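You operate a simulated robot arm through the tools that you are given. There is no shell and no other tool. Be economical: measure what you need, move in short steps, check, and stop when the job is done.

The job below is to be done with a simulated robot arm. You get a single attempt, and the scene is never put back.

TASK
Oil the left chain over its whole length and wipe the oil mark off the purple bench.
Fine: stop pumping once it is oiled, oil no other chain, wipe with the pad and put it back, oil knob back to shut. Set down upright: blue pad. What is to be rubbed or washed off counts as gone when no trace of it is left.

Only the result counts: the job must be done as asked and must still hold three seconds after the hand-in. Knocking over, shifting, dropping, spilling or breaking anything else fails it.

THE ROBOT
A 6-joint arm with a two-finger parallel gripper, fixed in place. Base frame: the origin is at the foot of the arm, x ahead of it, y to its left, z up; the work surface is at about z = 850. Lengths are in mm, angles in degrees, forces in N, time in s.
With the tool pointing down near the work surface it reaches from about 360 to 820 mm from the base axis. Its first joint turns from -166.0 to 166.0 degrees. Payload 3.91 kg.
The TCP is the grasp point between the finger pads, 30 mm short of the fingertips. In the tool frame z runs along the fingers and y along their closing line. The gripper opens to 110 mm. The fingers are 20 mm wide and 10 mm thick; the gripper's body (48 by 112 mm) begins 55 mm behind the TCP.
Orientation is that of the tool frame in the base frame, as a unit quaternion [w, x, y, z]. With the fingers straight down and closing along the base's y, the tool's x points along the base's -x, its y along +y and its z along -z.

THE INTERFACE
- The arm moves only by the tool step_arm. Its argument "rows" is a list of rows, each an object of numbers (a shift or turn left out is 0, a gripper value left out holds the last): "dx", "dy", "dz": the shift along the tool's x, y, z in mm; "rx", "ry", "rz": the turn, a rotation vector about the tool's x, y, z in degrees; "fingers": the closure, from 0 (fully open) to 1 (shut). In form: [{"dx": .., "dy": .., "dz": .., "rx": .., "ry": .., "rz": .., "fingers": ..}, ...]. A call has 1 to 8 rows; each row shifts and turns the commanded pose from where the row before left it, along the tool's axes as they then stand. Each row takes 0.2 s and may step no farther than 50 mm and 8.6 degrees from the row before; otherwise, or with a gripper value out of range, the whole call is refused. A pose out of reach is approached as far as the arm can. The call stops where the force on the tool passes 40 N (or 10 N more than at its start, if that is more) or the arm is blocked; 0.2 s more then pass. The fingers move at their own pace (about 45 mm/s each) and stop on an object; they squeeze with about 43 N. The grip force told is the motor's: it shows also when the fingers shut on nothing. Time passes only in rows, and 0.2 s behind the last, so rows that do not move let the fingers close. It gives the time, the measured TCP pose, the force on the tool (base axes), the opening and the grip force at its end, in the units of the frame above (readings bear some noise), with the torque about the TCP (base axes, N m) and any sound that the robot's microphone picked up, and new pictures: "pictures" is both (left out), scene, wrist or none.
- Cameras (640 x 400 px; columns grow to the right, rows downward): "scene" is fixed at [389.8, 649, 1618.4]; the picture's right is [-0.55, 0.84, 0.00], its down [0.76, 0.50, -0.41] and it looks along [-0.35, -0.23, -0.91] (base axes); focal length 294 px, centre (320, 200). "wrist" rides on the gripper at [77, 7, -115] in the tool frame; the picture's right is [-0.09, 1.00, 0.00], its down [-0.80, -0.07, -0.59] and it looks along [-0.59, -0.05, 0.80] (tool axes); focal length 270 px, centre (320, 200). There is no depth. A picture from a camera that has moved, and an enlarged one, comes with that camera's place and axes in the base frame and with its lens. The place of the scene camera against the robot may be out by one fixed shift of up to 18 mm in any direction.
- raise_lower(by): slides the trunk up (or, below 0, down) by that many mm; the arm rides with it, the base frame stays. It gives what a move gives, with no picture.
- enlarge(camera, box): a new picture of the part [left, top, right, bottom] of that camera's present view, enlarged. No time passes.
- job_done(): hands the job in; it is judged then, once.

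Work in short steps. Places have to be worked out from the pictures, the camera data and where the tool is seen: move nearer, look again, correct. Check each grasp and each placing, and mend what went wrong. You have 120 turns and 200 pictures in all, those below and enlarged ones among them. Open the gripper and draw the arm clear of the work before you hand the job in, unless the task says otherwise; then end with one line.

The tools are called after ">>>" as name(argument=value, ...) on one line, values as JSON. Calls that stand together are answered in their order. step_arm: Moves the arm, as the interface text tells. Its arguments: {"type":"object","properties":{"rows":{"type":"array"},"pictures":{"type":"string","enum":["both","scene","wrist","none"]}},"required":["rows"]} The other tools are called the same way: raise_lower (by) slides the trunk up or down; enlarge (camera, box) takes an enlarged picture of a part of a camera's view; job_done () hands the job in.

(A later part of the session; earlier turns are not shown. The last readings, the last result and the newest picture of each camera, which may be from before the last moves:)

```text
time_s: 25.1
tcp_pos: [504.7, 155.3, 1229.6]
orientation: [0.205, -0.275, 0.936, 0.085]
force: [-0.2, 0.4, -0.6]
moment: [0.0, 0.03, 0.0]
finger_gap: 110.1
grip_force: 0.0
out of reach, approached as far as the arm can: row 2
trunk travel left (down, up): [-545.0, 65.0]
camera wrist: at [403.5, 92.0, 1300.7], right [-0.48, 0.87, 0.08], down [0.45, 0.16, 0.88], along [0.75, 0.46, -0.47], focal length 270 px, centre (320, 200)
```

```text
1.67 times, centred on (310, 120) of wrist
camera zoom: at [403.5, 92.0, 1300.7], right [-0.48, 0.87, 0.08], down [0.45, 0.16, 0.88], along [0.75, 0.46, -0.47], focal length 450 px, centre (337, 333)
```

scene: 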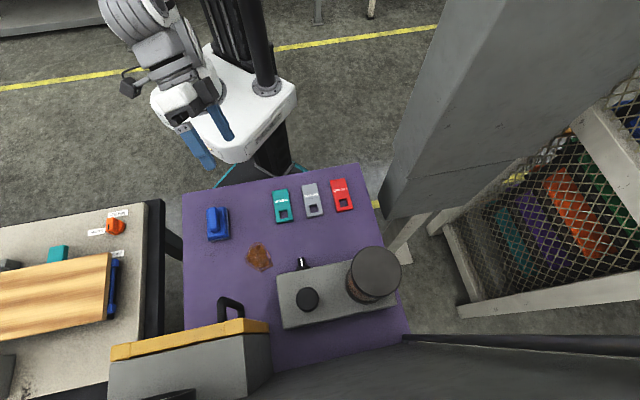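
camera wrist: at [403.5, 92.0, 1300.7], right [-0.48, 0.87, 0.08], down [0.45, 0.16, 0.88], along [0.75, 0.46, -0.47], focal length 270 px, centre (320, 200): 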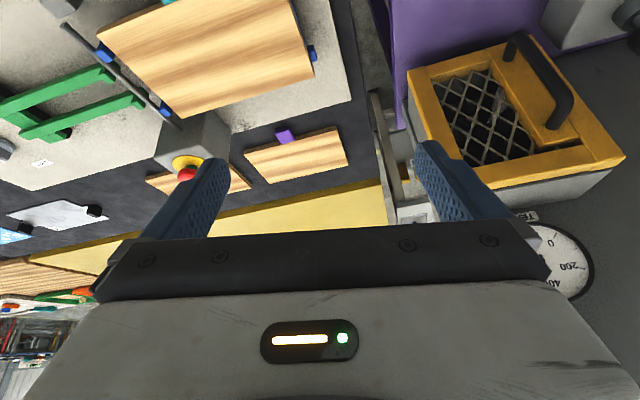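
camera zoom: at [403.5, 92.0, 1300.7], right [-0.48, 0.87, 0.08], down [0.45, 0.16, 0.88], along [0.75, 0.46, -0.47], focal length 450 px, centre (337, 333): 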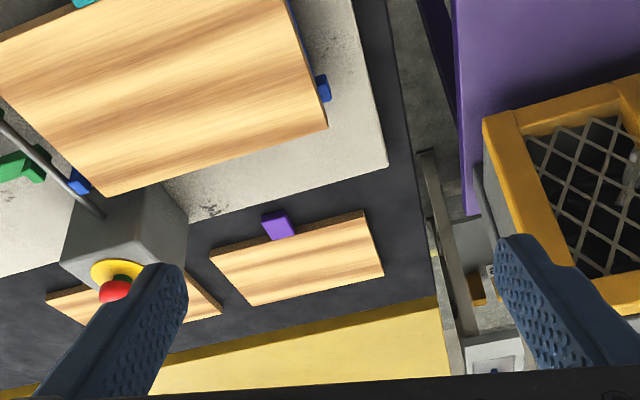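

>>> step_arm(rows=[{"rz": -8, "dy": -30}, {"rz": -8, "dy": -30}, {"rz": -8}, {"ry": -6}], pictures="wrist")

>>> enlarge(camera="wrist", box=[180, 0, 440, 240])

```text
time_s: 26.1
tcp_pos: [538.7, 106.4, 1228.9]
orientation: [0.263, -0.46, 0.846, 0.064]
force: [0.4, -0.7, -1.2]
moment: [-0.02, 0.01, -0.01]
finger_gap: 109.9
grip_force: 0.0
trunk travel left (down, up): [-545.0, 65.0]
camera wrist: at [455.7, 11.4, 1287.4], right [-0.77, 0.63, -0.09], down [0.18, 0.35, 0.92], along [0.61, 0.69, -0.38], focal length 270 px, centre (320, 200)
```

wrist: 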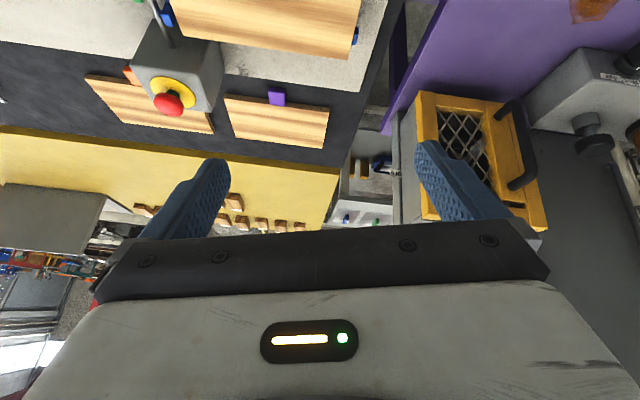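

```text
1.67 times, centred on (310, 120) of wrist
camera zoom: at [455.7, 11.4, 1287.4], right [-0.77, 0.63, -0.09], down [0.18, 0.35, 0.92], along [0.61, 0.69, -0.38], focal length 450 px, centre (337, 333)
```

zoom: 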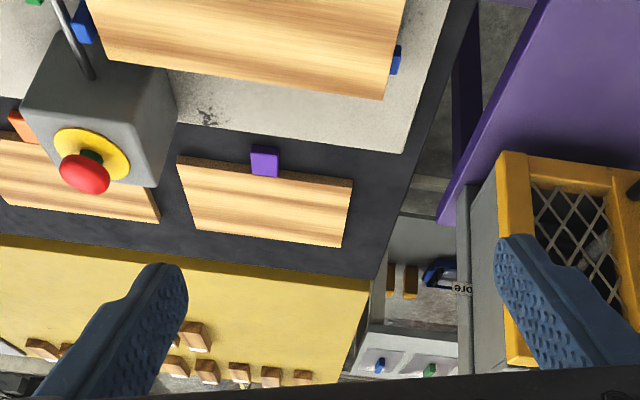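

>>> enlarge(camera="wrist", box=[430, 90, 530, 190])

>>> enlarge(camera="wrist", box=[330, 130, 430, 235])

```text
4.00 times, centred on (480, 140) of wrist
camera zoom: at [455.7, 11.4, 1287.4], right [-0.77, 0.63, -0.09], down [0.18, 0.35, 0.92], along [0.61, 0.69, -0.38], focal length 1081 px, centre (-320, 440)
```

zoom: 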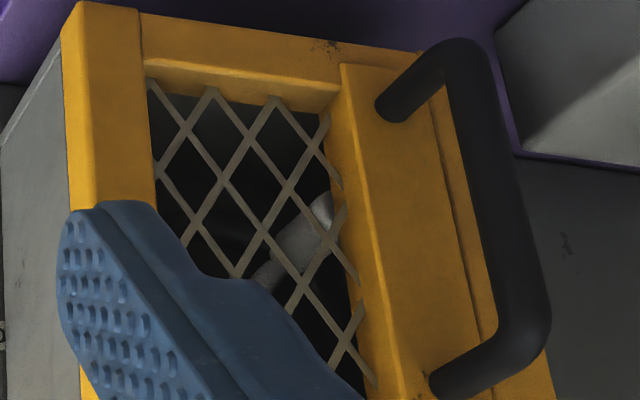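

```text
3.81 times, centred on (380, 182) of wrist
camera zoom: at [455.7, 11.4, 1287.4], right [-0.77, 0.63, -0.09], down [0.18, 0.35, 0.92], along [0.61, 0.69, -0.38], focal length 1030 px, centre (91, 267)
```

zoom: 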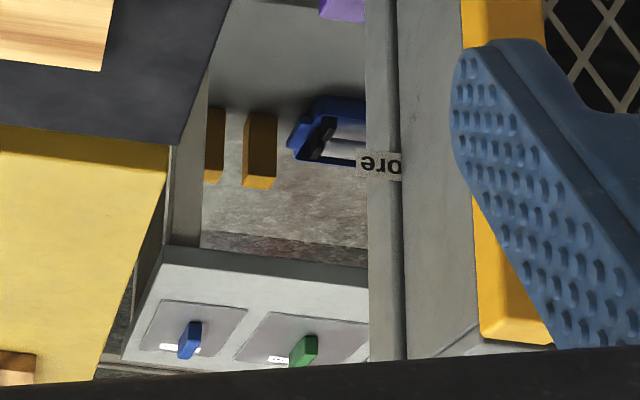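

Still no chains. I'll view the face of the grey cabinet on the right; travel back to the start area first.

>>> step_arm(rows=[{"ry": 8}, {"ry": 8}, {"ry": 8}, {"ry": 6.5}, {"dx": 30, "dy": 40}, {"dx": 30, "dy": 40}, {"dx": 30, "dy": 40}, {"dx": 30, "dy": 40}], pictures="none")

>>> step_arm(rows=[{"dx": 20, "dy": 45}, {"dx": 10, "dy": 45}, {"dx": 5, "dy": 48}, {"dx": 0, "dy": 48}, {"dx": 0, "dy": 48}, {"dx": 0, "dy": 48}, {"dx": 0, "dy": 48}], pictures="wrist")

```text
time_s: 27.9
tcp_pos: [337.0, 98.4, 1209.4]
orientation: [0.032, -0.46, 0.885, -0.06]
force: [-0.1, -0.1, 0.3]
moment: [0.02, -0.02, 0.01]
finger_gap: 110.1
grip_force: 0.1
trunk travel left (down, up): [-545.0, 65.0]
```

```text
time_s: 29.4
tcp_pos: [49.0, 257.4, 1163.8]
orientation: [0.03, -0.461, 0.885, -0.06]
force: [-0.2, 0.2, 0.1]
moment: [0.0, -0.06, 0.0]
finger_gap: 110.0
grip_force: 0.0
trunk travel left (down, up): [-545.0, 65.0]
camera wrist: at [-13.3, 206.6, 1276.8], right [-0.76, 0.64, -0.13], down [0.45, 0.66, 0.6], along [0.47, 0.39, -0.79], focal length 270 px, centre (320, 200)
```

wrist: 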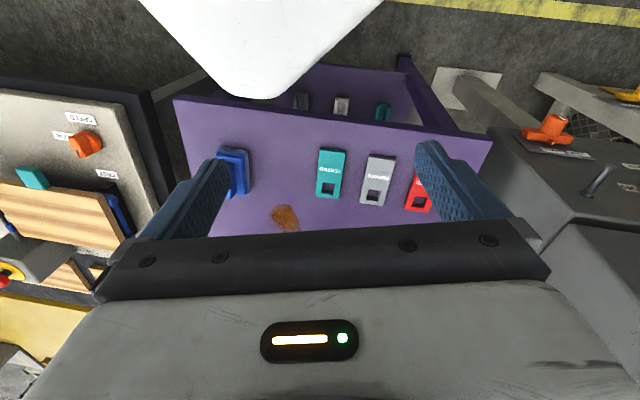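

>>> step_arm(rows=[{"dy": 40, "dz": -20}, {"dy": 40, "ry": -8}, {"dy": 40, "ry": -8}, {"ry": -8}, {"ry": -8}, {"rz": -8}])

>>> enlarge(camera="wrist", box=[380, 0, 640, 240])

```text
time_s: 30.6
tcp_pos: [5.4, 350.7, 1178.5]
orientation: [0.234, -0.376, 0.896, 0.044]
force: [-0.5, 0.0, 0.5]
moment: [0.03, 0.01, 0.01]
finger_gap: 109.7
grip_force: 0.1
trunk travel left (down, up): [-545.0, 65.0]
stopped in row 5: the arm was blocked; the commanded pose is now the measured one
camera wrist: at [-89.1, 275.2, 1245.2], right [-0.64, 0.77, -0.06], down [0.31, 0.32, 0.9], along [0.71, 0.55, -0.44], focal length 270 px, centre (320, 200)
```

scene: 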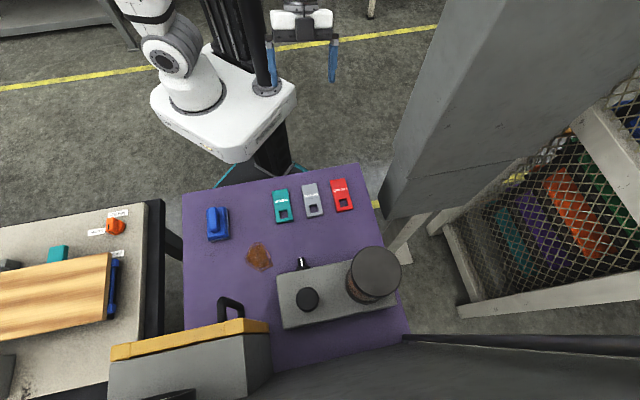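
wrist: 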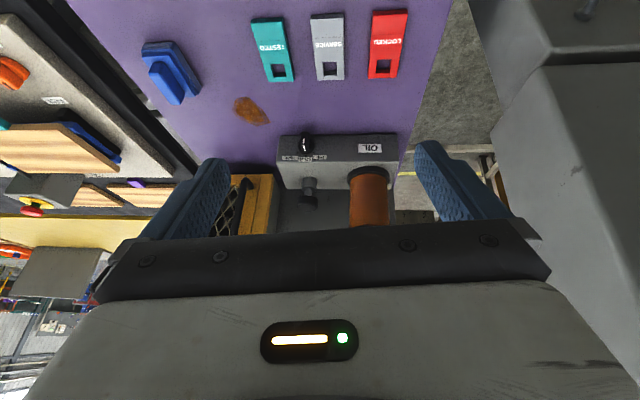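

```text
1.67 times, centred on (510, 120) of wrist
camera zoom: at [-89.1, 275.2, 1245.2], right [-0.64, 0.77, -0.06], down [0.31, 0.32, 0.9], along [0.71, 0.55, -0.44], focal length 450 px, centre (3, 333)
```

zoom: 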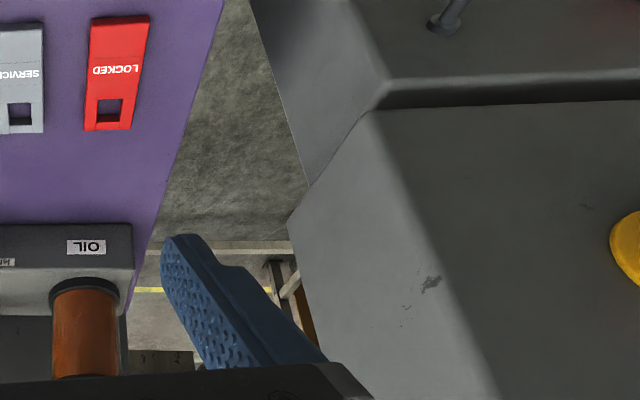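

The arm touched its own column; I move away from it and turn right to see the cabinet's face.

>>> step_arm(rows=[{"dx": -20, "dy": 30}, {"dx": -20, "dy": 40}, {"dy": 40}, {"rz": -8}, {"rz": -8}, {"rz": -8}, {"rz": -8}])

```text
time_s: 32.2
tcp_pos: [-37.0, 456.4, 1201.7]
orientation: [0.24, -0.598, 0.764, -0.008]
force: [0.0, 0.0, 0.1]
moment: [0.0, -0.01, -0.02]
finger_gap: 110.0
grip_force: 0.1
trunk travel left (down, up): [-545.0, 65.0]
camera wrist: at [-99.0, 356.7, 1273.6], right [-0.89, 0.36, -0.27], down [-0.02, 0.55, 0.83], along [0.45, 0.75, -0.48], focal length 270 px, centre (320, 200)
```

scene: 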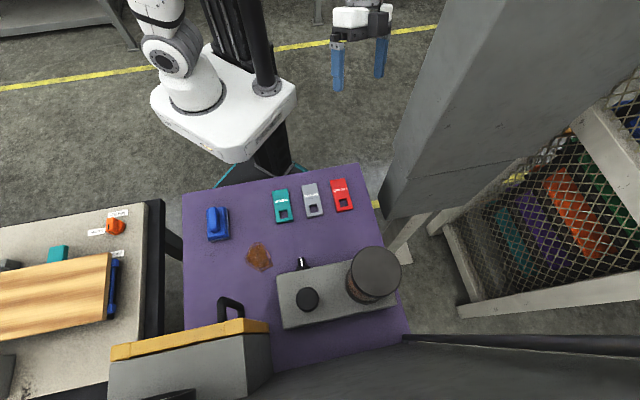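
wrist: 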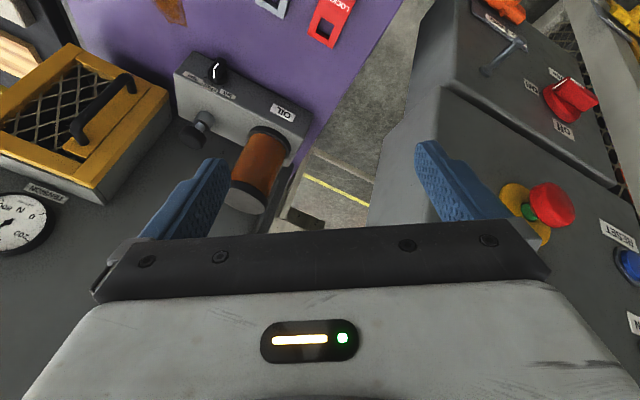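

It's a control panel (E-stop, RESET, ON isolator). I take a fuller look at it.

>>> step_arm(rows=[{"rz": -8, "dz": -20}, {"rz": -8, "dz": -20}, {"rz": -8, "dz": -20}], pictures="wrist")

>>> enlarge(camera="wrist", box=[300, 0, 640, 240])

```text
time_s: 33.2
tcp_pos: [-38.5, 451.7, 1229.0]
orientation: [-0.219, 0.733, -0.638, 0.088]
force: [0.0, -0.3, -0.3]
moment: [0.0, 0.0, 0.01]
finger_gap: 109.9
grip_force: 0.0
trunk travel left (down, up): [-545.0, 65.0]
stopped in row 3: the arm was blocked; the commanded pose is now the measured one
camera wrist: at [-77.8, 351.3, 1317.7], right [-0.91, 0.0, -0.42], down [-0.32, 0.66, 0.68], along [0.28, 0.75, -0.6], focal length 270 px, centre (320, 200)
```

wrist: 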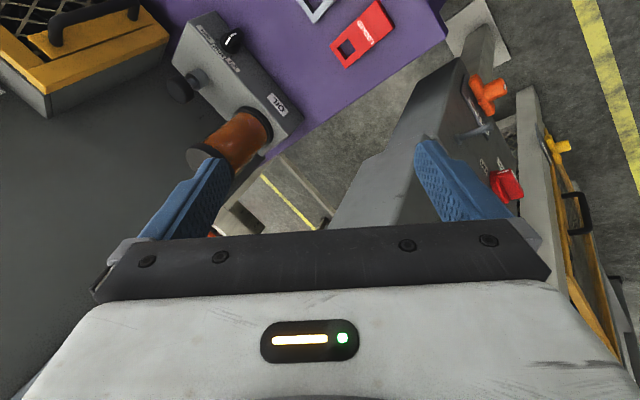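

```text
1.67 times, centred on (470, 120) of wrist
camera zoom: at [-77.8, 351.3, 1317.7], right [-0.91, 0.0, -0.42], down [-0.32, 0.66, 0.68], along [0.28, 0.75, -0.6], focal length 450 px, centre (70, 333)
```

zoom: 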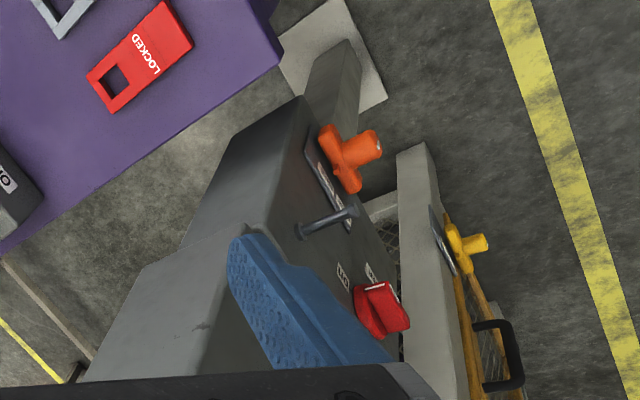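

The fenced area right is a conveyor with coloured slats; chains could run along it. Zoom into the scene there.

>>> enlarge(camera="scene", box=[445, 205, 525, 300])

>>> enlarge(camera="scene", box=[500, 150, 580, 210])

>>> enlarge(camera="scene", box=[560, 50, 640, 120])

```text
4.21 times, centred on (485, 252) of scene
camera zoom: at [389.8, 649.0, 1618.4], right [-0.55, 0.84, 0.0], down [0.76, 0.5, -0.41], along [-0.35, -0.23, -0.91], focal length 1240 px, centre (-375, -21)
```

zoom: 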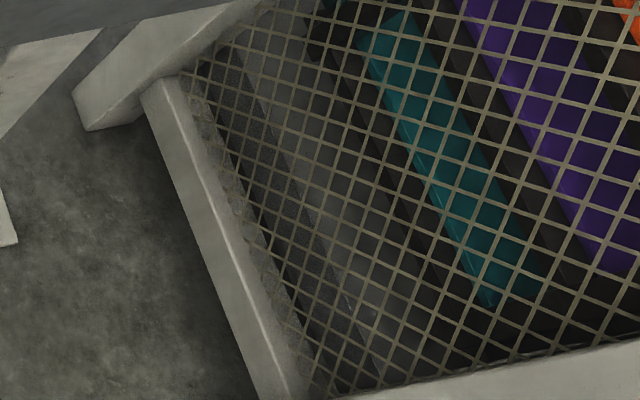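

```text
6.67 times, centred on (540, 180) of scene
camera zoom: at [389.8, 649.0, 1618.4], right [-0.55, 0.84, 0.0], down [0.76, 0.5, -0.41], along [-0.35, -0.23, -0.91], focal length 1964 px, centre (-1147, 333)
```

zoom: 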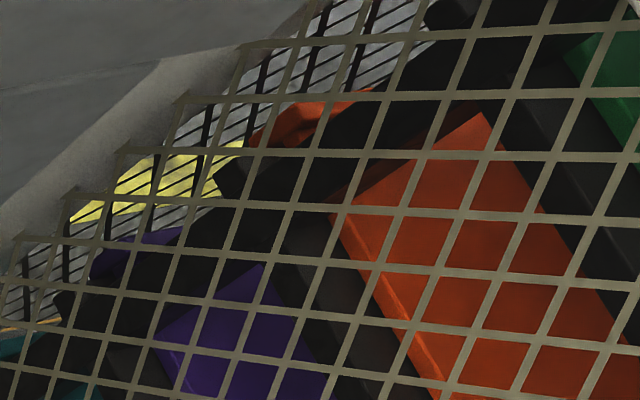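

```text
5.71 times, centred on (600, 85) of scene
camera zoom: at [389.8, 649.0, 1618.4], right [-0.55, 0.84, 0.0], down [0.76, 0.5, -0.41], along [-0.35, -0.23, -0.91], focal length 1683 px, centre (-1280, 857)
```

zoom: 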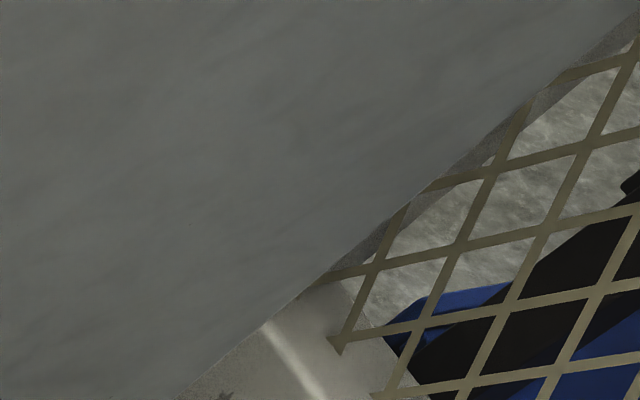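

I'll return to face the wall, and then look upward above the gauge and into the guard from closer.

>>> step_arm(rows=[{"ry": 8, "dz": -15}, {"rz": 8, "dy": -40, "ry": 3}, {"rz": 8, "dy": -40}, {"rz": 8, "dy": -30}, {"rz": 8, "dx": -40}, {"rz": 8, "dx": -40}, {"rz": 8, "dx": -40}, {"dx": -40}], pictures="wrist")

```text
time_s: 35.0
tcp_pos: [124.5, 582.6, 1327.3]
orientation: [0.206, -0.394, 0.892, -0.08]
force: [0.2, 0.6, -0.1]
moment: [-0.03, -0.01, 0.02]
finger_gap: 109.8
grip_force: 0.0
trunk travel left (down, up): [-545.0, 65.0]
camera wrist: at [23.8, 527.9, 1404.6], right [-0.61, 0.74, -0.28], down [0.28, 0.53, 0.8], along [0.74, 0.42, -0.53], focal length 270 px, centre (320, 200)
```

wrist: 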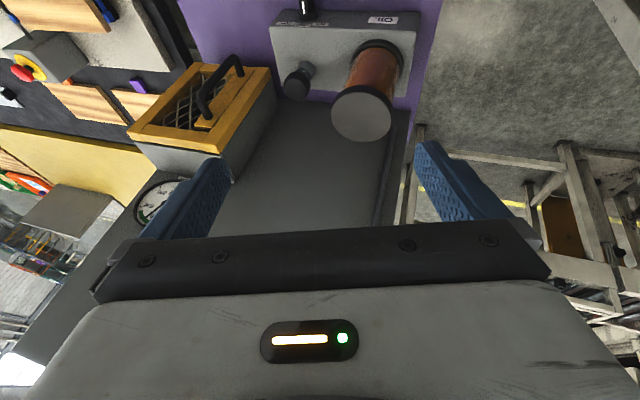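

>>> step_arm(rows=[{"rx": 8}, {"rx": 8}, {"ry": -8}, {"ry": -8}, {"ry": -8}, {"ry": -8}], pictures="wrist")

```text
time_s: 36.4
tcp_pos: [122.0, 580.3, 1325.6]
orientation: [0.491, -0.405, 0.765, -0.095]
force: [-0.9, -0.9, -0.2]
moment: [-0.01, 0.03, 0.0]
finger_gap: 110.0
grip_force: 0.0
trunk travel left (down, up): [-545.0, 65.0]
camera wrist: at [8.8, 500.0, 1327.8], right [-0.51, 0.71, -0.48], down [-0.3, 0.38, 0.88], along [0.81, 0.59, 0.02], focal length 270 px, centre (320, 200)
```

wrist: 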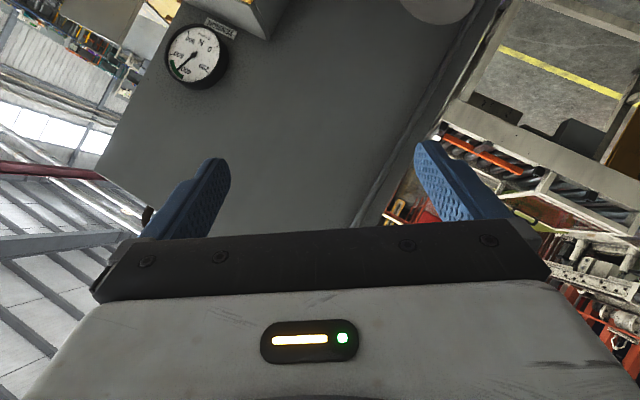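

There's a dark vertical rail at the wall's right edge, and something at the left edge. Zoom in.

>>> enlarge(camera="scene", box=[395, 320, 475, 370])

>>> enlarge(camera="wrist", box=[90, 130, 210, 240])

>>> enlarge(camera="wrist", box=[340, 60, 500, 240])

```text
8.00 times, centred on (435, 345) of scene
camera zoom: at [389.8, 649.0, 1618.4], right [-0.55, 0.84, 0.0], down [0.76, 0.5, -0.41], along [-0.35, -0.23, -0.91], focal length 2356 px, centre (-600, -960)
```

zoom: 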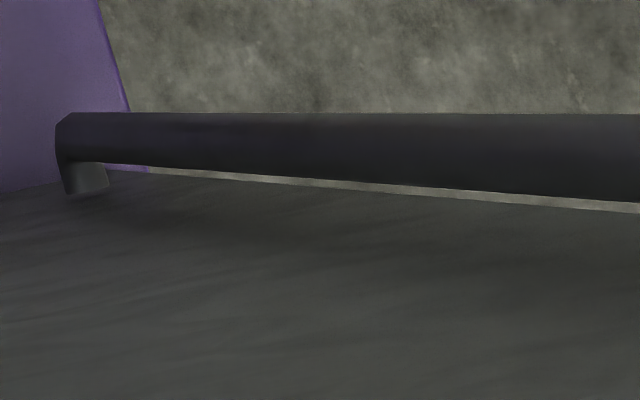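

```text
3.64 times, centred on (150, 185) of wrist
camera zoom: at [8.8, 500.0, 1327.8], right [-0.51, 0.71, -0.48], down [-0.3, 0.38, 0.88], along [0.81, 0.59, 0.02], focal length 983 px, centre (938, 254)
```

zoom: 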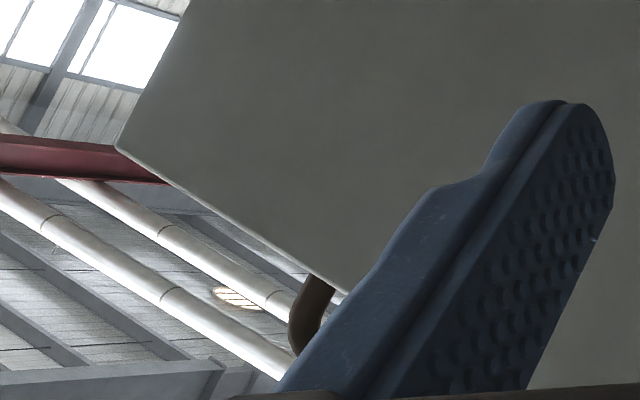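

```text
2.22 times, centred on (420, 150) of wrist
camera zoom: at [8.8, 500.0, 1327.8], right [-0.51, 0.71, -0.48], down [-0.3, 0.38, 0.88], along [0.81, 0.59, 0.02], focal length 601 px, centre (98, 311)
```

zoom: 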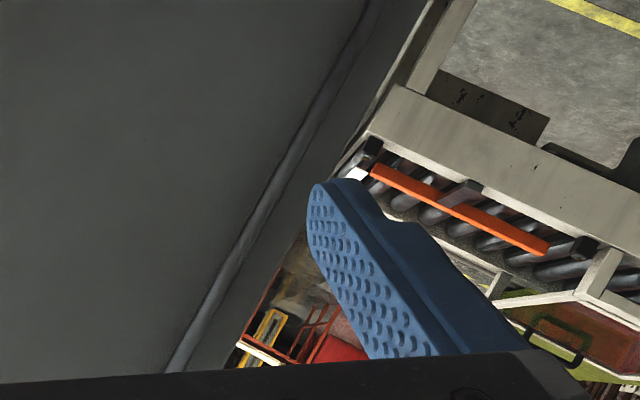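

A pipe runs up the wall's right edge and over its top — likely to chains behind/above. I level the camera and rise to look over the wall.

>>> raise_lower(by=65)

>>> step_arm(rows=[{"rx": -4.2, "ry": -0.4, "rz": 5.7}, {"rx": -4.2, "ry": -0.4, "rz": 5.7}, {"rx": -4.2, "ry": -0.4, "rz": 5.7}, {"rx": -4.2, "ry": -0.4, "rz": 5.7}, {"ry": 8, "dx": -30}, {"ry": 8, "dx": -40}, {"dx": -40, "dz": -20}, {"dx": -40, "dz": -20}])

```text
time_s: 37.4
tcp_pos: [123.7, 580.2, 1391.4]
orientation: [0.489, -0.404, 0.767, -0.097]
force: [0.0, 0.5, 0.2]
moment: [0.0, -0.01, 0.0]
finger_gap: 109.9
grip_force: 0.1
trunk travel left (down, up): [-610.0, 0.0]
```

```text
time_s: 39.2
tcp_pos: [179.3, 640.8, 1524.5]
orientation: [0.325, -0.328, 0.884, 0.074]
force: [-0.2, 0.1, -0.2]
moment: [-0.01, -0.01, -0.04]
finger_gap: 110.0
grip_force: 0.1
trunk travel left (down, up): [-610.0, 0.0]
camera wrist: at [70.0, 564.4, 1565.2], right [-0.57, 0.82, -0.03], down [0.19, 0.17, 0.97], along [0.8, 0.55, -0.25], focal length 270 px, centre (320, 200)
```

scene: 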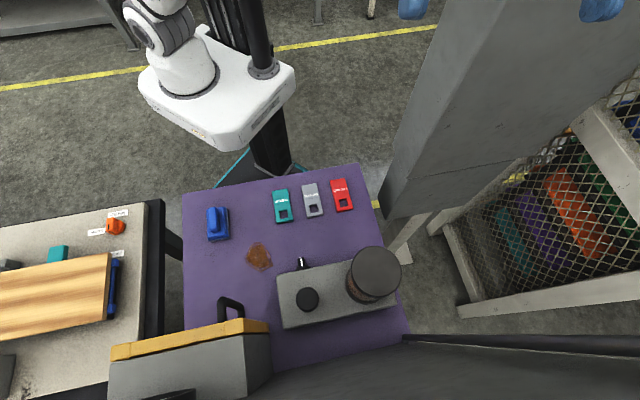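
wrist: 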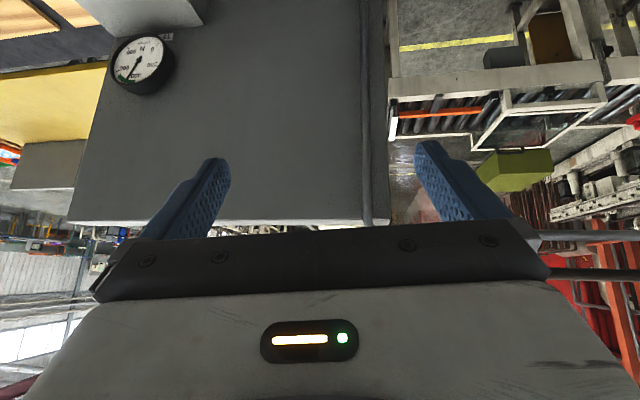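

>>> step_arm(rows=[{"dx": -30, "dz": -30, "dy": -30}, {"dx": -30, "dz": -30, "dy": -30}, {"dx": -30, "dz": -30, "dy": -20}, {"dx": -30, "dz": -20}, {"ry": 8}, {"ry": 8}], pictures="wrist")

>>> enlarge(camera="wrist", box=[100, 80, 460, 240])

```text
refused: row 1 steps farther than a row can; nothing moved
```

```text
1.78 times, centred on (280, 160) of wrist
camera zoom: at [70.0, 564.4, 1565.2], right [-0.57, 0.82, -0.03], down [0.19, 0.17, 0.97], along [0.8, 0.55, -0.25], focal length 480 px, centre (391, 271)
```

zoom: 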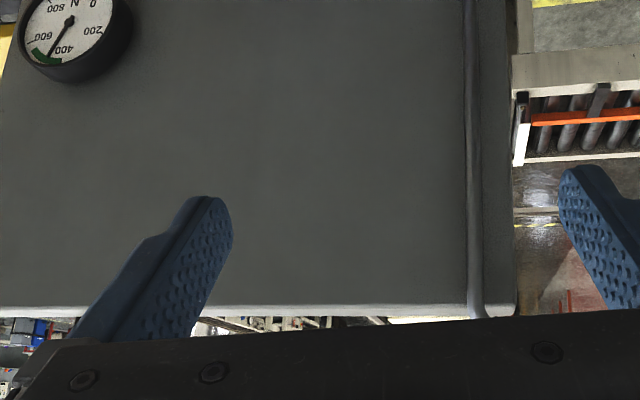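

>>> step_arm(rows=[{"dx": -25, "dz": -30, "dy": -25}, {"dx": -25, "dz": -30, "dy": -25}, {"dx": -25, "dz": -30, "dy": -20}, {"dx": -30, "dz": -20}, {"ry": 8}, {"ry": 8}], pictures="wrist")

>>> enlarge(camera="wrist", box=[100, 80, 460, 240])

```text
time_s: 40.6
tcp_pos: [203.1, 532.2, 1585.5]
orientation: [0.199, -0.335, 0.921, 0.029]
force: [0.1, 0.0, 0.5]
moment: [0.02, -0.01, 0.02]
finger_gap: 109.9
grip_force: 0.1
out of reach, approached as far as the arm can: row 2, 3, 4, 5, 6
trunk travel left (down, up): [-610.0, 0.0]
camera wrist: at [106.4, 469.6, 1662.1], right [-0.56, 0.82, -0.05], down [0.4, 0.32, 0.86], along [0.72, 0.47, -0.51], focal length 270 px, centre (320, 200)
```

wrist: 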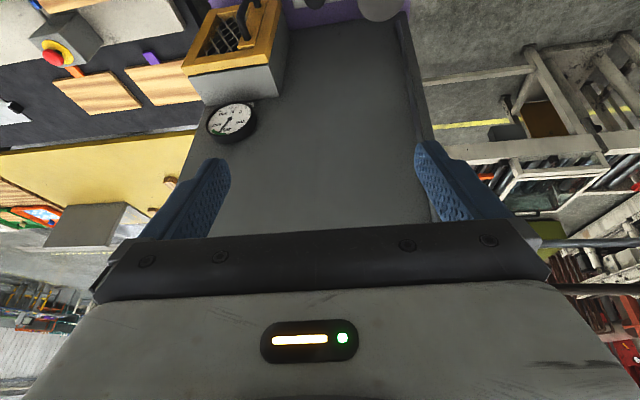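

```text
1.78 times, centred on (280, 160) of wrist
camera zoom: at [106.4, 469.6, 1662.1], right [-0.56, 0.82, -0.05], down [0.4, 0.32, 0.86], along [0.72, 0.47, -0.51], focal length 480 px, centre (391, 271)
```

zoom: 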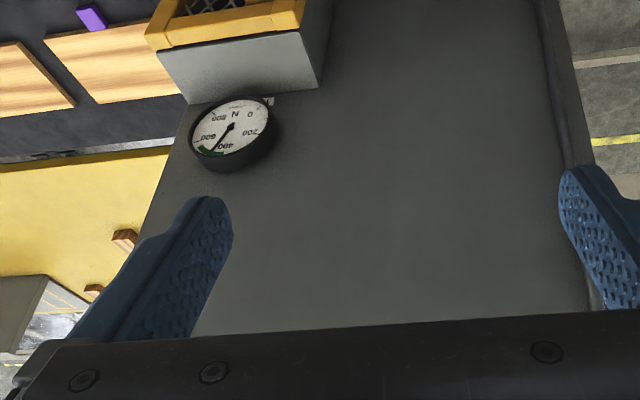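

>>> step_arm(rows=[{"ry": -8}, {"ry": -6}], pictures="wrist")

>>> enlarge(camera="wrist", box=[100, 80, 460, 240])

```text
time_s: 41.2
tcp_pos: [205.7, 532.1, 1587.3]
orientation: [0.312, -0.328, 0.889, 0.069]
force: [1.2, 0.1, 0.0]
moment: [-0.06, -0.02, 0.0]
finger_gap: 110.1
grip_force: 0.1
trunk travel left (down, up): [-610.0, 0.0]
camera wrist: at [97.0, 457.5, 1632.7], right [-0.57, 0.82, -0.03], down [0.22, 0.18, 0.96], along [0.79, 0.54, -0.28], focal length 270 px, centre (320, 200)
```

wrist: 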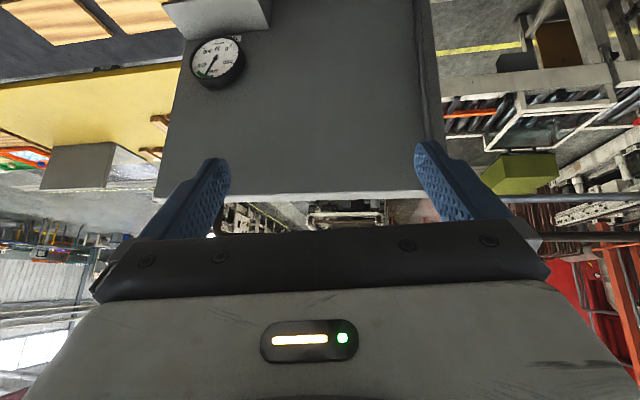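

```text
1.78 times, centred on (280, 160) of wrist
camera zoom: at [97.0, 457.5, 1632.7], right [-0.57, 0.82, -0.03], down [0.22, 0.18, 0.96], along [0.79, 0.54, -0.28], focal length 480 px, centre (391, 271)
```

zoom: 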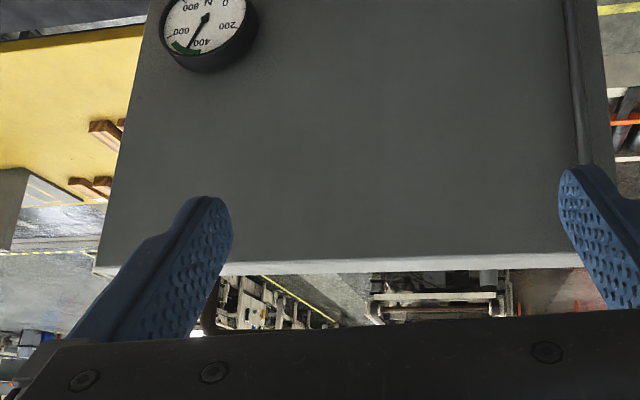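

The panel is thin with only background behind. I look further up to see where the pipe's top end leads.

>>> step_arm(rows=[{"ry": -8}, {"ry": -8}, {"ry": -8}, {"ry": -8}], pictures="wrist")

>>> enlarge(camera="wrist", box=[100, 0, 500, 240])

```text
time_s: 42.2
tcp_pos: [203.3, 534.1, 1584.1]
orientation: [0.543, -0.299, 0.769, 0.155]
force: [-0.4, 0.0, 0.3]
moment: [0.03, -0.03, 0.02]
finger_gap: 110.0
grip_force: 0.1
trunk travel left (down, up): [-610.0, 0.0]
camera wrist: at [97.8, 452.6, 1554.1], right [-0.61, 0.8, 0.0], down [-0.21, -0.16, 0.96], along [0.77, 0.58, 0.26], focal length 270 px, centre (320, 200)
```

wrist: 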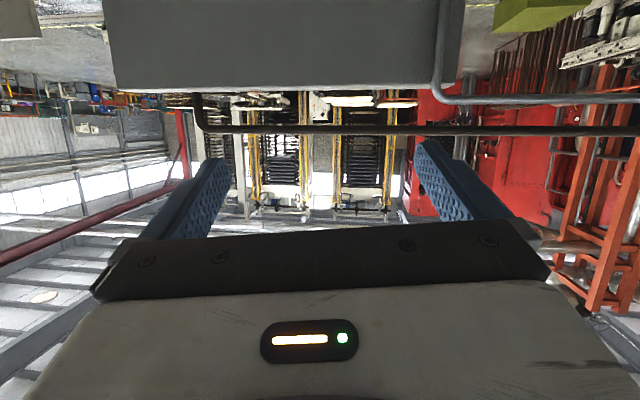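

```text
1.60 times, centred on (300, 120) of wrist
camera zoom: at [97.8, 452.6, 1554.1], right [-0.61, 0.8, 0.0], down [-0.21, -0.16, 0.96], along [0.77, 0.58, 0.26], focal length 432 px, centre (352, 328)
```

zoom: 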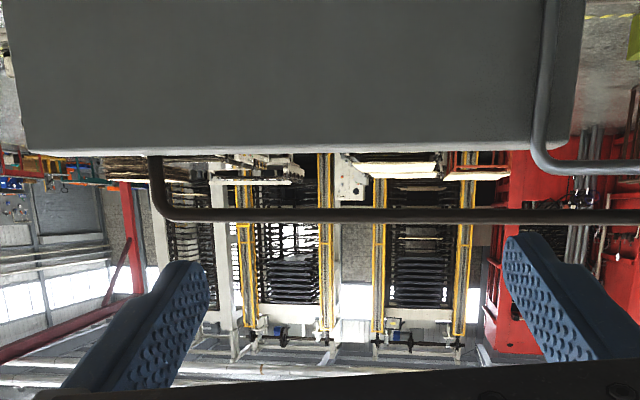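

Two pipes leave the wall's top towards the right. I follow them.

>>> step_arm(rows=[{"rx": 4, "ry": 3, "rz": -6}, {"rx": 4, "ry": 3, "rz": -6}, {"rx": 4, "ry": 3, "rz": -6}, {"rx": 4, "ry": 3, "rz": -6}], pictures="wrist")

```text
time_s: 43.2
tcp_pos: [204.9, 531.8, 1588.0]
orientation: [0.518, -0.387, 0.757, -0.098]
force: [0.1, 0.1, -0.5]
moment: [-0.01, -0.01, 0.03]
finger_gap: 110.1
grip_force: 0.1
trunk travel left (down, up): [-610.0, 0.0]
camera wrist: at [90.9, 455.0, 1580.9], right [-0.47, 0.74, -0.48], down [-0.34, 0.35, 0.87], along [0.81, 0.57, 0.09], focal length 270 px, centre (320, 200)
```

wrist: 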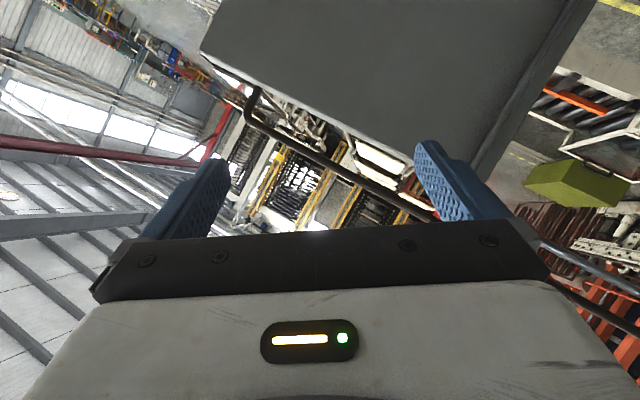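

I rolled instead of yawing; undo and yaw properly about the vertical.

>>> step_arm(rows=[{"rx": -4, "ry": -3, "rz": 6}, {"rx": -4, "ry": -3, "rz": 6}, {"rx": -4, "ry": -3, "rz": 6}, {"rx": -4, "ry": -3, "rz": 6}, {"rx": -7.5, "ry": -0.6, "rz": -2.9}, {"rx": -7.5, "ry": -0.6, "rz": -2.9}, {"rx": -7.5, "ry": -0.6, "rz": -2.9}, {"rx": -7.5, "ry": -0.6, "rz": -2.9}], pictures="wrist")

>>> step_arm(rows=[{"rx": -7.5, "ry": -0.6, "rz": -2.9}, {"rx": -7.5, "ry": -0.6, "rz": -2.9}, {"rx": -7.5, "ry": -0.6, "rz": -2.9}, {"rx": -7.5, "ry": -0.6, "rz": -2.9}], pictures="wrist")

```text
time_s: 45.0
tcp_pos: [205.0, 530.6, 1590.2]
orientation: [0.479, -0.498, 0.656, 0.305]
force: [-0.4, -0.5, -0.6]
moment: [0.0, -0.01, 0.04]
finger_gap: 109.6
grip_force: 0.1
trunk travel left (down, up): [-610.0, 0.0]
camera wrist: at [159.1, 403.9, 1560.1], right [-0.94, 0.35, 0.0], down [-0.09, -0.25, 0.96], along [0.34, 0.9, 0.27], focal length 270 px, centre (320, 200)
```

wrist: 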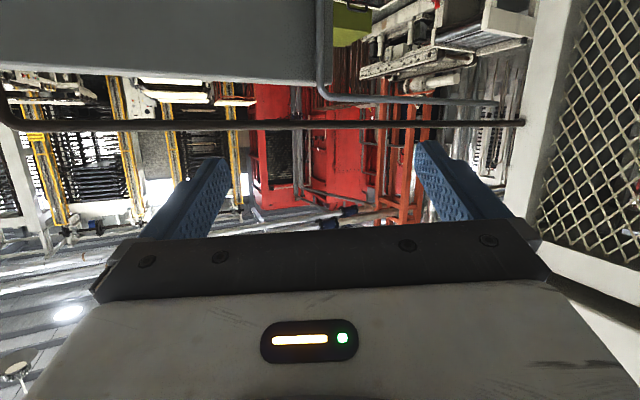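

```text
time_s: 46.0
tcp_pos: [205.6, 532.1, 1587.4]
orientation: [-0.373, 0.662, -0.494, -0.423]
force: [0.8, -0.3, -1.1]
moment: [0.0, 0.0, 0.02]
finger_gap: 110.0
grip_force: 0.0
trunk travel left (down, up): [-610.0, 0.0]
camera wrist: at [234.2, 399.8, 1558.4], right [-0.98, -0.2, 0.01], down [0.06, -0.26, 0.97], along [-0.19, 0.95, 0.26], focal length 270 px, centre (320, 200)
```

wrist: 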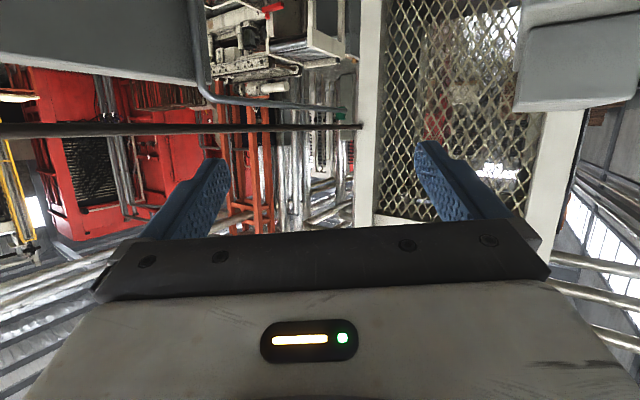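

Both pipes go into the fenced cell. I look down through the fence at what's inside.

>>> step_arm(rows=[{"ry": 8}, {"ry": 8}, {"ry": 8}, {"ry": 8}, {"ry": 8}], pictures="wrist")

>>> enlarge(camera="wrist", box=[240, 0, 640, 240])

```text
time_s: 47.2
tcp_pos: [205.5, 532.8, 1588.9]
orientation: [-0.18, 0.767, -0.592, -0.17]
force: [-0.4, 0.6, -1.0]
moment: [0.02, 0.0, -0.03]
finger_gap: 109.8
grip_force: 0.0
trunk travel left (down, up): [-610.0, 0.0]
camera wrist: at [223.4, 411.2, 1651.2], right [-0.99, -0.16, -0.03], down [-0.1, 0.41, 0.91], along [-0.13, 0.9, -0.42], focal length 270 px, centre (320, 200)
```

wrist: 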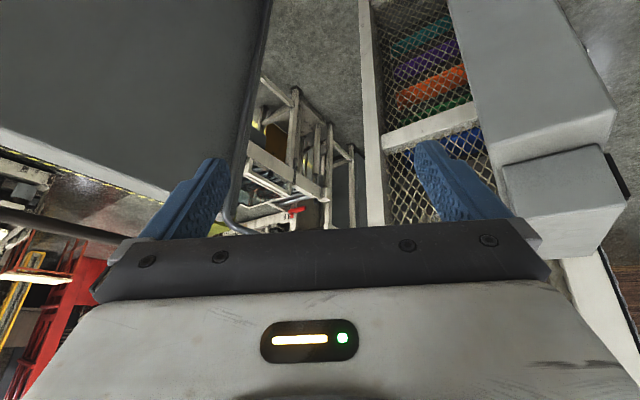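

```text
1.60 times, centred on (440, 120) of wrist
camera zoom: at [223.4, 411.2, 1651.2], right [-0.99, -0.16, -0.03], down [-0.1, 0.41, 0.91], along [-0.13, 0.9, -0.42], focal length 432 px, centre (128, 328)
```

zoom: 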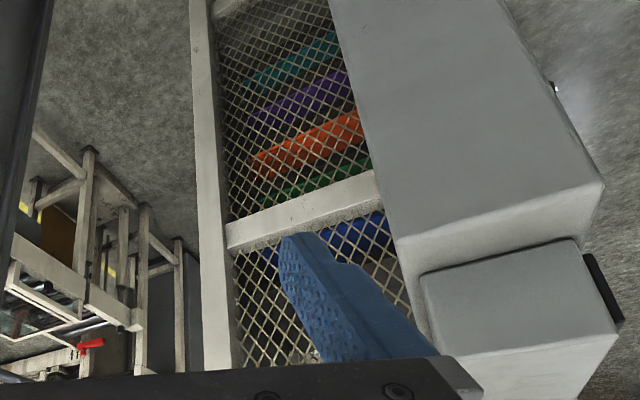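

No chains there. I return to the guard and look inside from very close; first yaw back to 33°.

>>> step_arm(rows=[{"rx": 3.95, "ry": 0.35, "rz": 7.1}, {"rx": 3.95, "ry": 0.35, "rz": 7.1}, {"rx": 3.95, "ry": 0.35, "rz": 7.1}, {"rx": 3.95, "ry": 0.35, "rz": 7.1}, {"rx": 3.95, "ry": 0.35, "rz": 7.1}, {"rx": 3.95, "ry": 0.35, "rz": 7.1}, {"rx": 3.95, "ry": 0.35, "rz": 7.1}, {"rx": 3.95, "ry": 0.35, "rz": 7.1}], pictures="none")

>>> raise_lower(by=-350)

>>> step_arm(rows=[{"dy": -45}, {"dy": -45}, {"dy": -45}])

```text
time_s: 49.0
tcp_pos: [204.7, 533.4, 1587.7]
orientation: [0.26, -0.324, 0.908, 0.058]
force: [0.3, -0.4, 0.2]
moment: [-0.04, 0.01, -0.02]
finger_gap: 109.9
grip_force: 0.1
trunk travel left (down, up): [-610.0, 0.0]
```

```text
time_s: 52.4
tcp_pos: [204.3, 532.7, 1238.3]
orientation: [0.26, -0.325, 0.908, 0.057]
force: [0.2, 0.2, 0.4]
moment: [0.02, 0.01, -0.06]
finger_gap: 109.9
grip_force: 0.0
trunk travel left (down, up): [-260.0, 350.0]
```

```text
time_s: 53.2
tcp_pos: [287.7, 427.6, 1244.7]
orientation: [0.261, -0.324, 0.908, 0.057]
force: [-0.7, 0.1, 0.4]
moment: [-0.04, -0.02, -0.02]
finger_gap: 109.8
grip_force: 0.1
trunk travel left (down, up): [-260.0, 350.0]
camera wrist: at [184.3, 358.5, 1305.0], right [-0.56, 0.83, -0.02], down [0.31, 0.23, 0.92], along [0.77, 0.51, -0.39], focal length 270 px, centre (320, 200)
```

scene: 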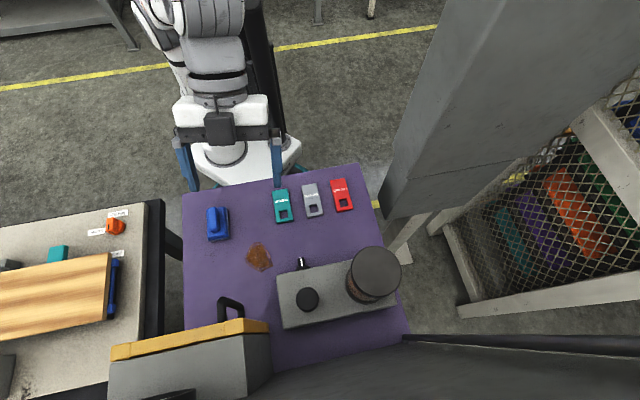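
wrist: 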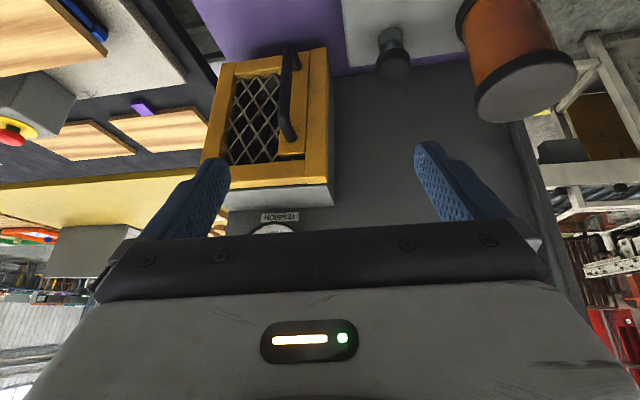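

Before opening anything I check the left bench more closely in the scene view.

>>> enlarge(camera="scene", box=[0, 200, 150, 320])

>>> enlarge(camera="scene", box=[90, 240, 140, 330])

>>> enlarge(camera="wrist", box=[220, 40, 340, 180])

```text
3.33 times, centred on (75, 260) of scene
camera zoom: at [389.8, 649.0, 1618.4], right [-0.55, 0.84, 0.0], down [0.76, 0.5, -0.41], along [-0.35, -0.23, -0.91], focal length 982 px, centre (1137, 0)
```

zoom: 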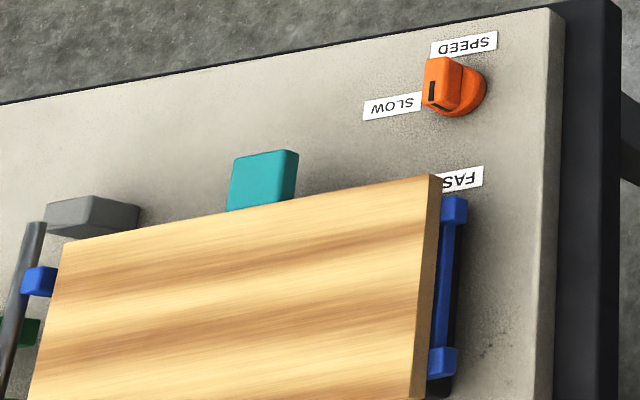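

```text
4.44 times, centred on (115, 285) of scene
camera zoom: at [389.8, 649.0, 1618.4], right [-0.55, 0.84, 0.0], down [0.76, 0.5, -0.41], along [-0.35, -0.23, -0.91], focal length 1309 px, centre (1231, -178)
```

zoom: 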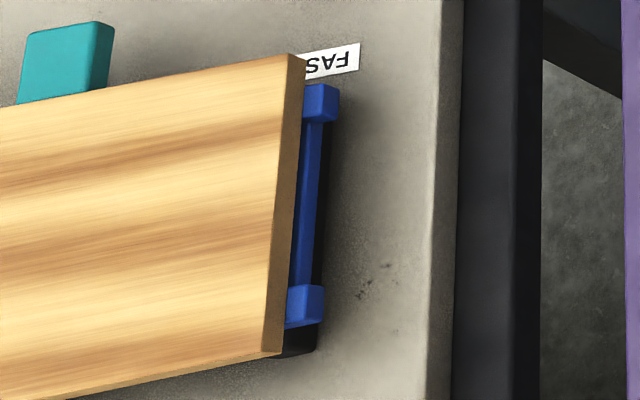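

```text
2.86 times, centred on (280, 110) of wrist
camera zoom: at [184.3, 358.5, 1305.0], right [-0.56, 0.83, -0.02], down [0.31, 0.23, 0.92], along [0.77, 0.51, -0.39], focal length 772 px, centre (434, 457)
```

zoom: 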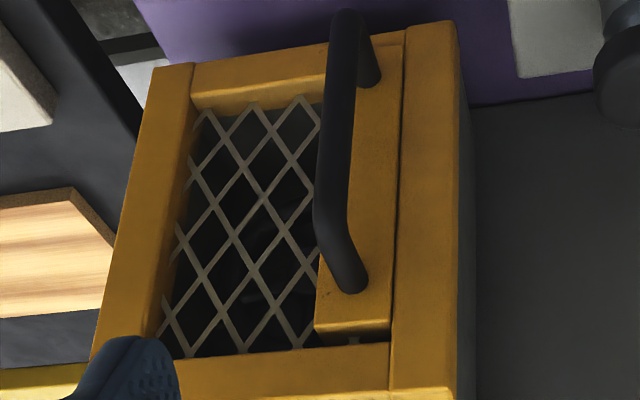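

I view the guard interior obliquely from the right.

>>> step_arm(rows=[{"dy": 45}, {"dy": 45}, {"dy": 45}, {"dy": 45}, {"dx": -30, "dz": 25}, {"dx": -30, "dz": 25}, {"rx": 4, "rz": 7}, {"rx": 4, "rz": 7}], pictures="wrist")

```text
time_s: 55.0
tcp_pos: [216.7, 581.5, 1198.1]
orientation: [0.272, -0.193, 0.942, 0.024]
force: [-0.4, 0.8, -0.1]
moment: [-0.01, 0.03, -0.05]
finger_gap: 110.0
grip_force: 0.0
out of reach, approached as far as the arm can: row 5, 6, 7, 8
trunk travel left (down, up): [-260.0, 350.0]
camera wrist: at [96.4, 543.9, 1255.6], right [-0.31, 0.95, -0.01], down [0.35, 0.12, 0.93], along [0.89, 0.28, -0.37], focal length 270 px, centre (320, 200)
```

wrist: 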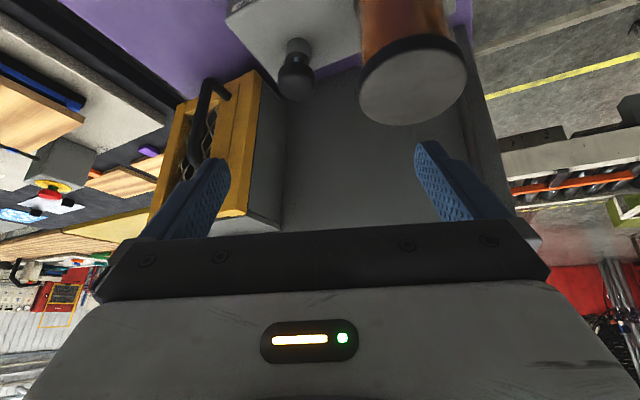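

Earlier there was something under the purple bench's robot-side edge; I go look there.

>>> step_arm(rows=[{"ry": 8, "dy": -40, "dz": -20}, {"ry": 8, "dy": -45}, {"ry": 8, "dy": -45}, {"ry": 8, "dy": -45}, {"dy": -45}, {"dy": -45, "dz": -20}], pictures="wrist")

```text
time_s: 56.4
tcp_pos: [299.3, 316.1, 1206.7]
orientation: [0.004, -0.193, 0.981, -0.028]
force: [-0.4, 0.1, 0.8]
moment: [0.0, 0.02, -0.02]
finger_gap: 109.8
grip_force: 0.1
out of reach, approached as far as the arm can: row 1, 2, 3, 4, 6
trunk travel left (down, up): [-260.0, 350.0]
camera wrist: at [223.3, 298.5, 1320.5], right [-0.29, 0.95, -0.06], down [0.76, 0.27, 0.59], along [0.58, 0.13, -0.8], focal length 270 px, centre (320, 200)
```

wrist: 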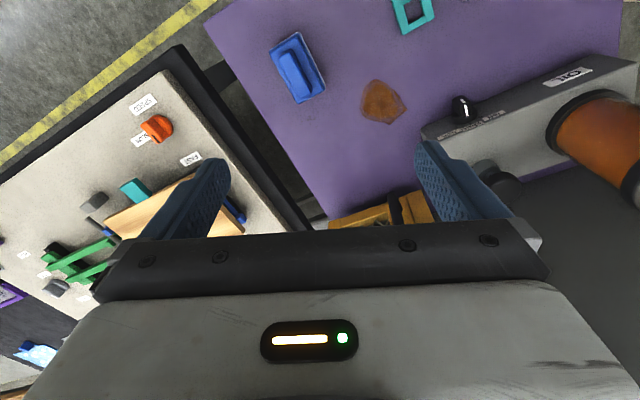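

>>> step_arm(rows=[{"dx": 45}, {"dx": 45}, {"dx": 45}, {"dx": 45}, {"ry": 8}, {"rz": -7}], pictures="wrist")

>>> enlarge(camera="wrist", box=[150, 0, 520, 240])

```text
time_s: 57.8
tcp_pos: [131.9, 253.1, 1176.1]
orientation: [-0.07, -0.25, 0.965, -0.039]
force: [0.7, 0.3, 0.6]
moment: [-0.04, 0.01, 0.02]
finger_gap: 109.9
grip_force: 0.0
out of reach, approached as far as the arm can: row 4, 5
trunk travel left (down, up): [-260.0, 350.0]
camera wrist: at [75.3, 233.8, 1301.5], right [-0.41, 0.91, -0.05], down [0.8, 0.38, 0.47], along [0.45, 0.15, -0.88], focal length 270 px, centre (320, 200)
```

wrist: 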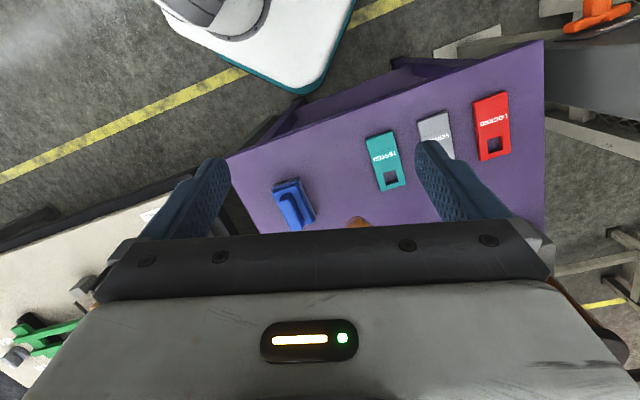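

```text
1.67 times, centred on (335, 120) of wrist
camera zoom: at [75.3, 233.8, 1301.5], right [-0.41, 0.91, -0.05], down [0.8, 0.38, 0.47], along [0.45, 0.15, -0.88], focal length 450 px, centre (295, 333)
```

zoom: 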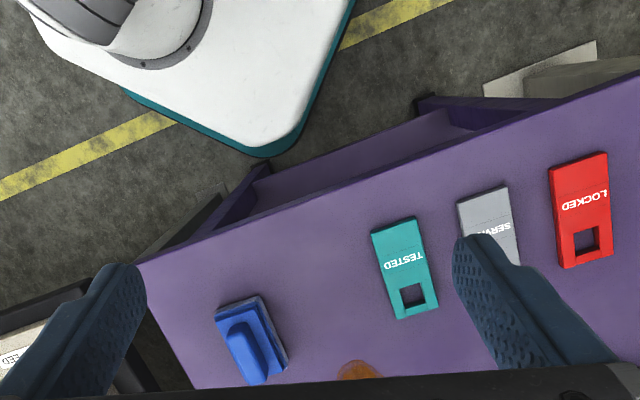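

Nothing. The guard interior remains the best candidate; I approach it low, level and near.

>>> step_arm(rows=[{"rz": -7, "dx": -40}, {"dx": -45}, {"dx": -45, "ry": -4}, {"dx": -30, "ry": -8}, {"ry": -8}, {"ry": -8}, {"ry": -8}, {"ry": -8}], pictures="none")

>>> step_arm(rows=[{"ry": -8}, {"ry": -8}], pictures="wrist")

```text
time_s: 59.6
tcp_pos: [261.2, 342.2, 1153.5]
orientation: [0.29, -0.298, 0.905, 0.084]
force: [-0.2, 0.4, 0.6]
moment: [-0.01, 0.02, -0.03]
finger_gap: 110.0
grip_force: 0.0
trunk travel left (down, up): [-260.0, 350.0]
```

```text
time_s: 60.2
tcp_pos: [262.1, 341.3, 1154.7]
orientation: [0.414, -0.283, 0.856, 0.124]
force: [-0.6, 0.3, -0.1]
moment: [0.01, -0.02, -0.01]
finger_gap: 110.0
grip_force: 0.1
trunk travel left (down, up): [-260.0, 350.0]
camera wrist: at [147.3, 266.5, 1166.3], right [-0.54, 0.84, 0.05], down [0.06, -0.02, 1.0], along [0.84, 0.54, -0.04], focal length 270 px, centre (320, 200)
```

wrist: 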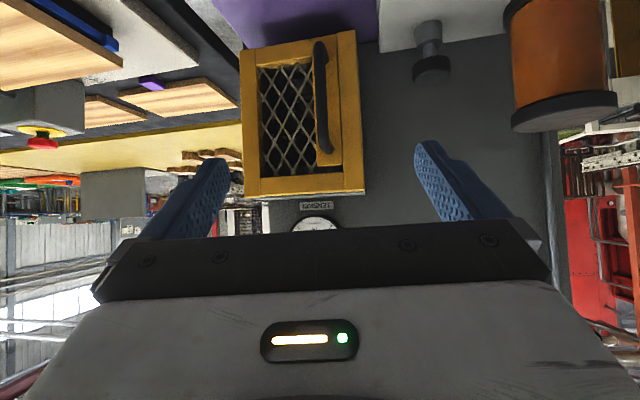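

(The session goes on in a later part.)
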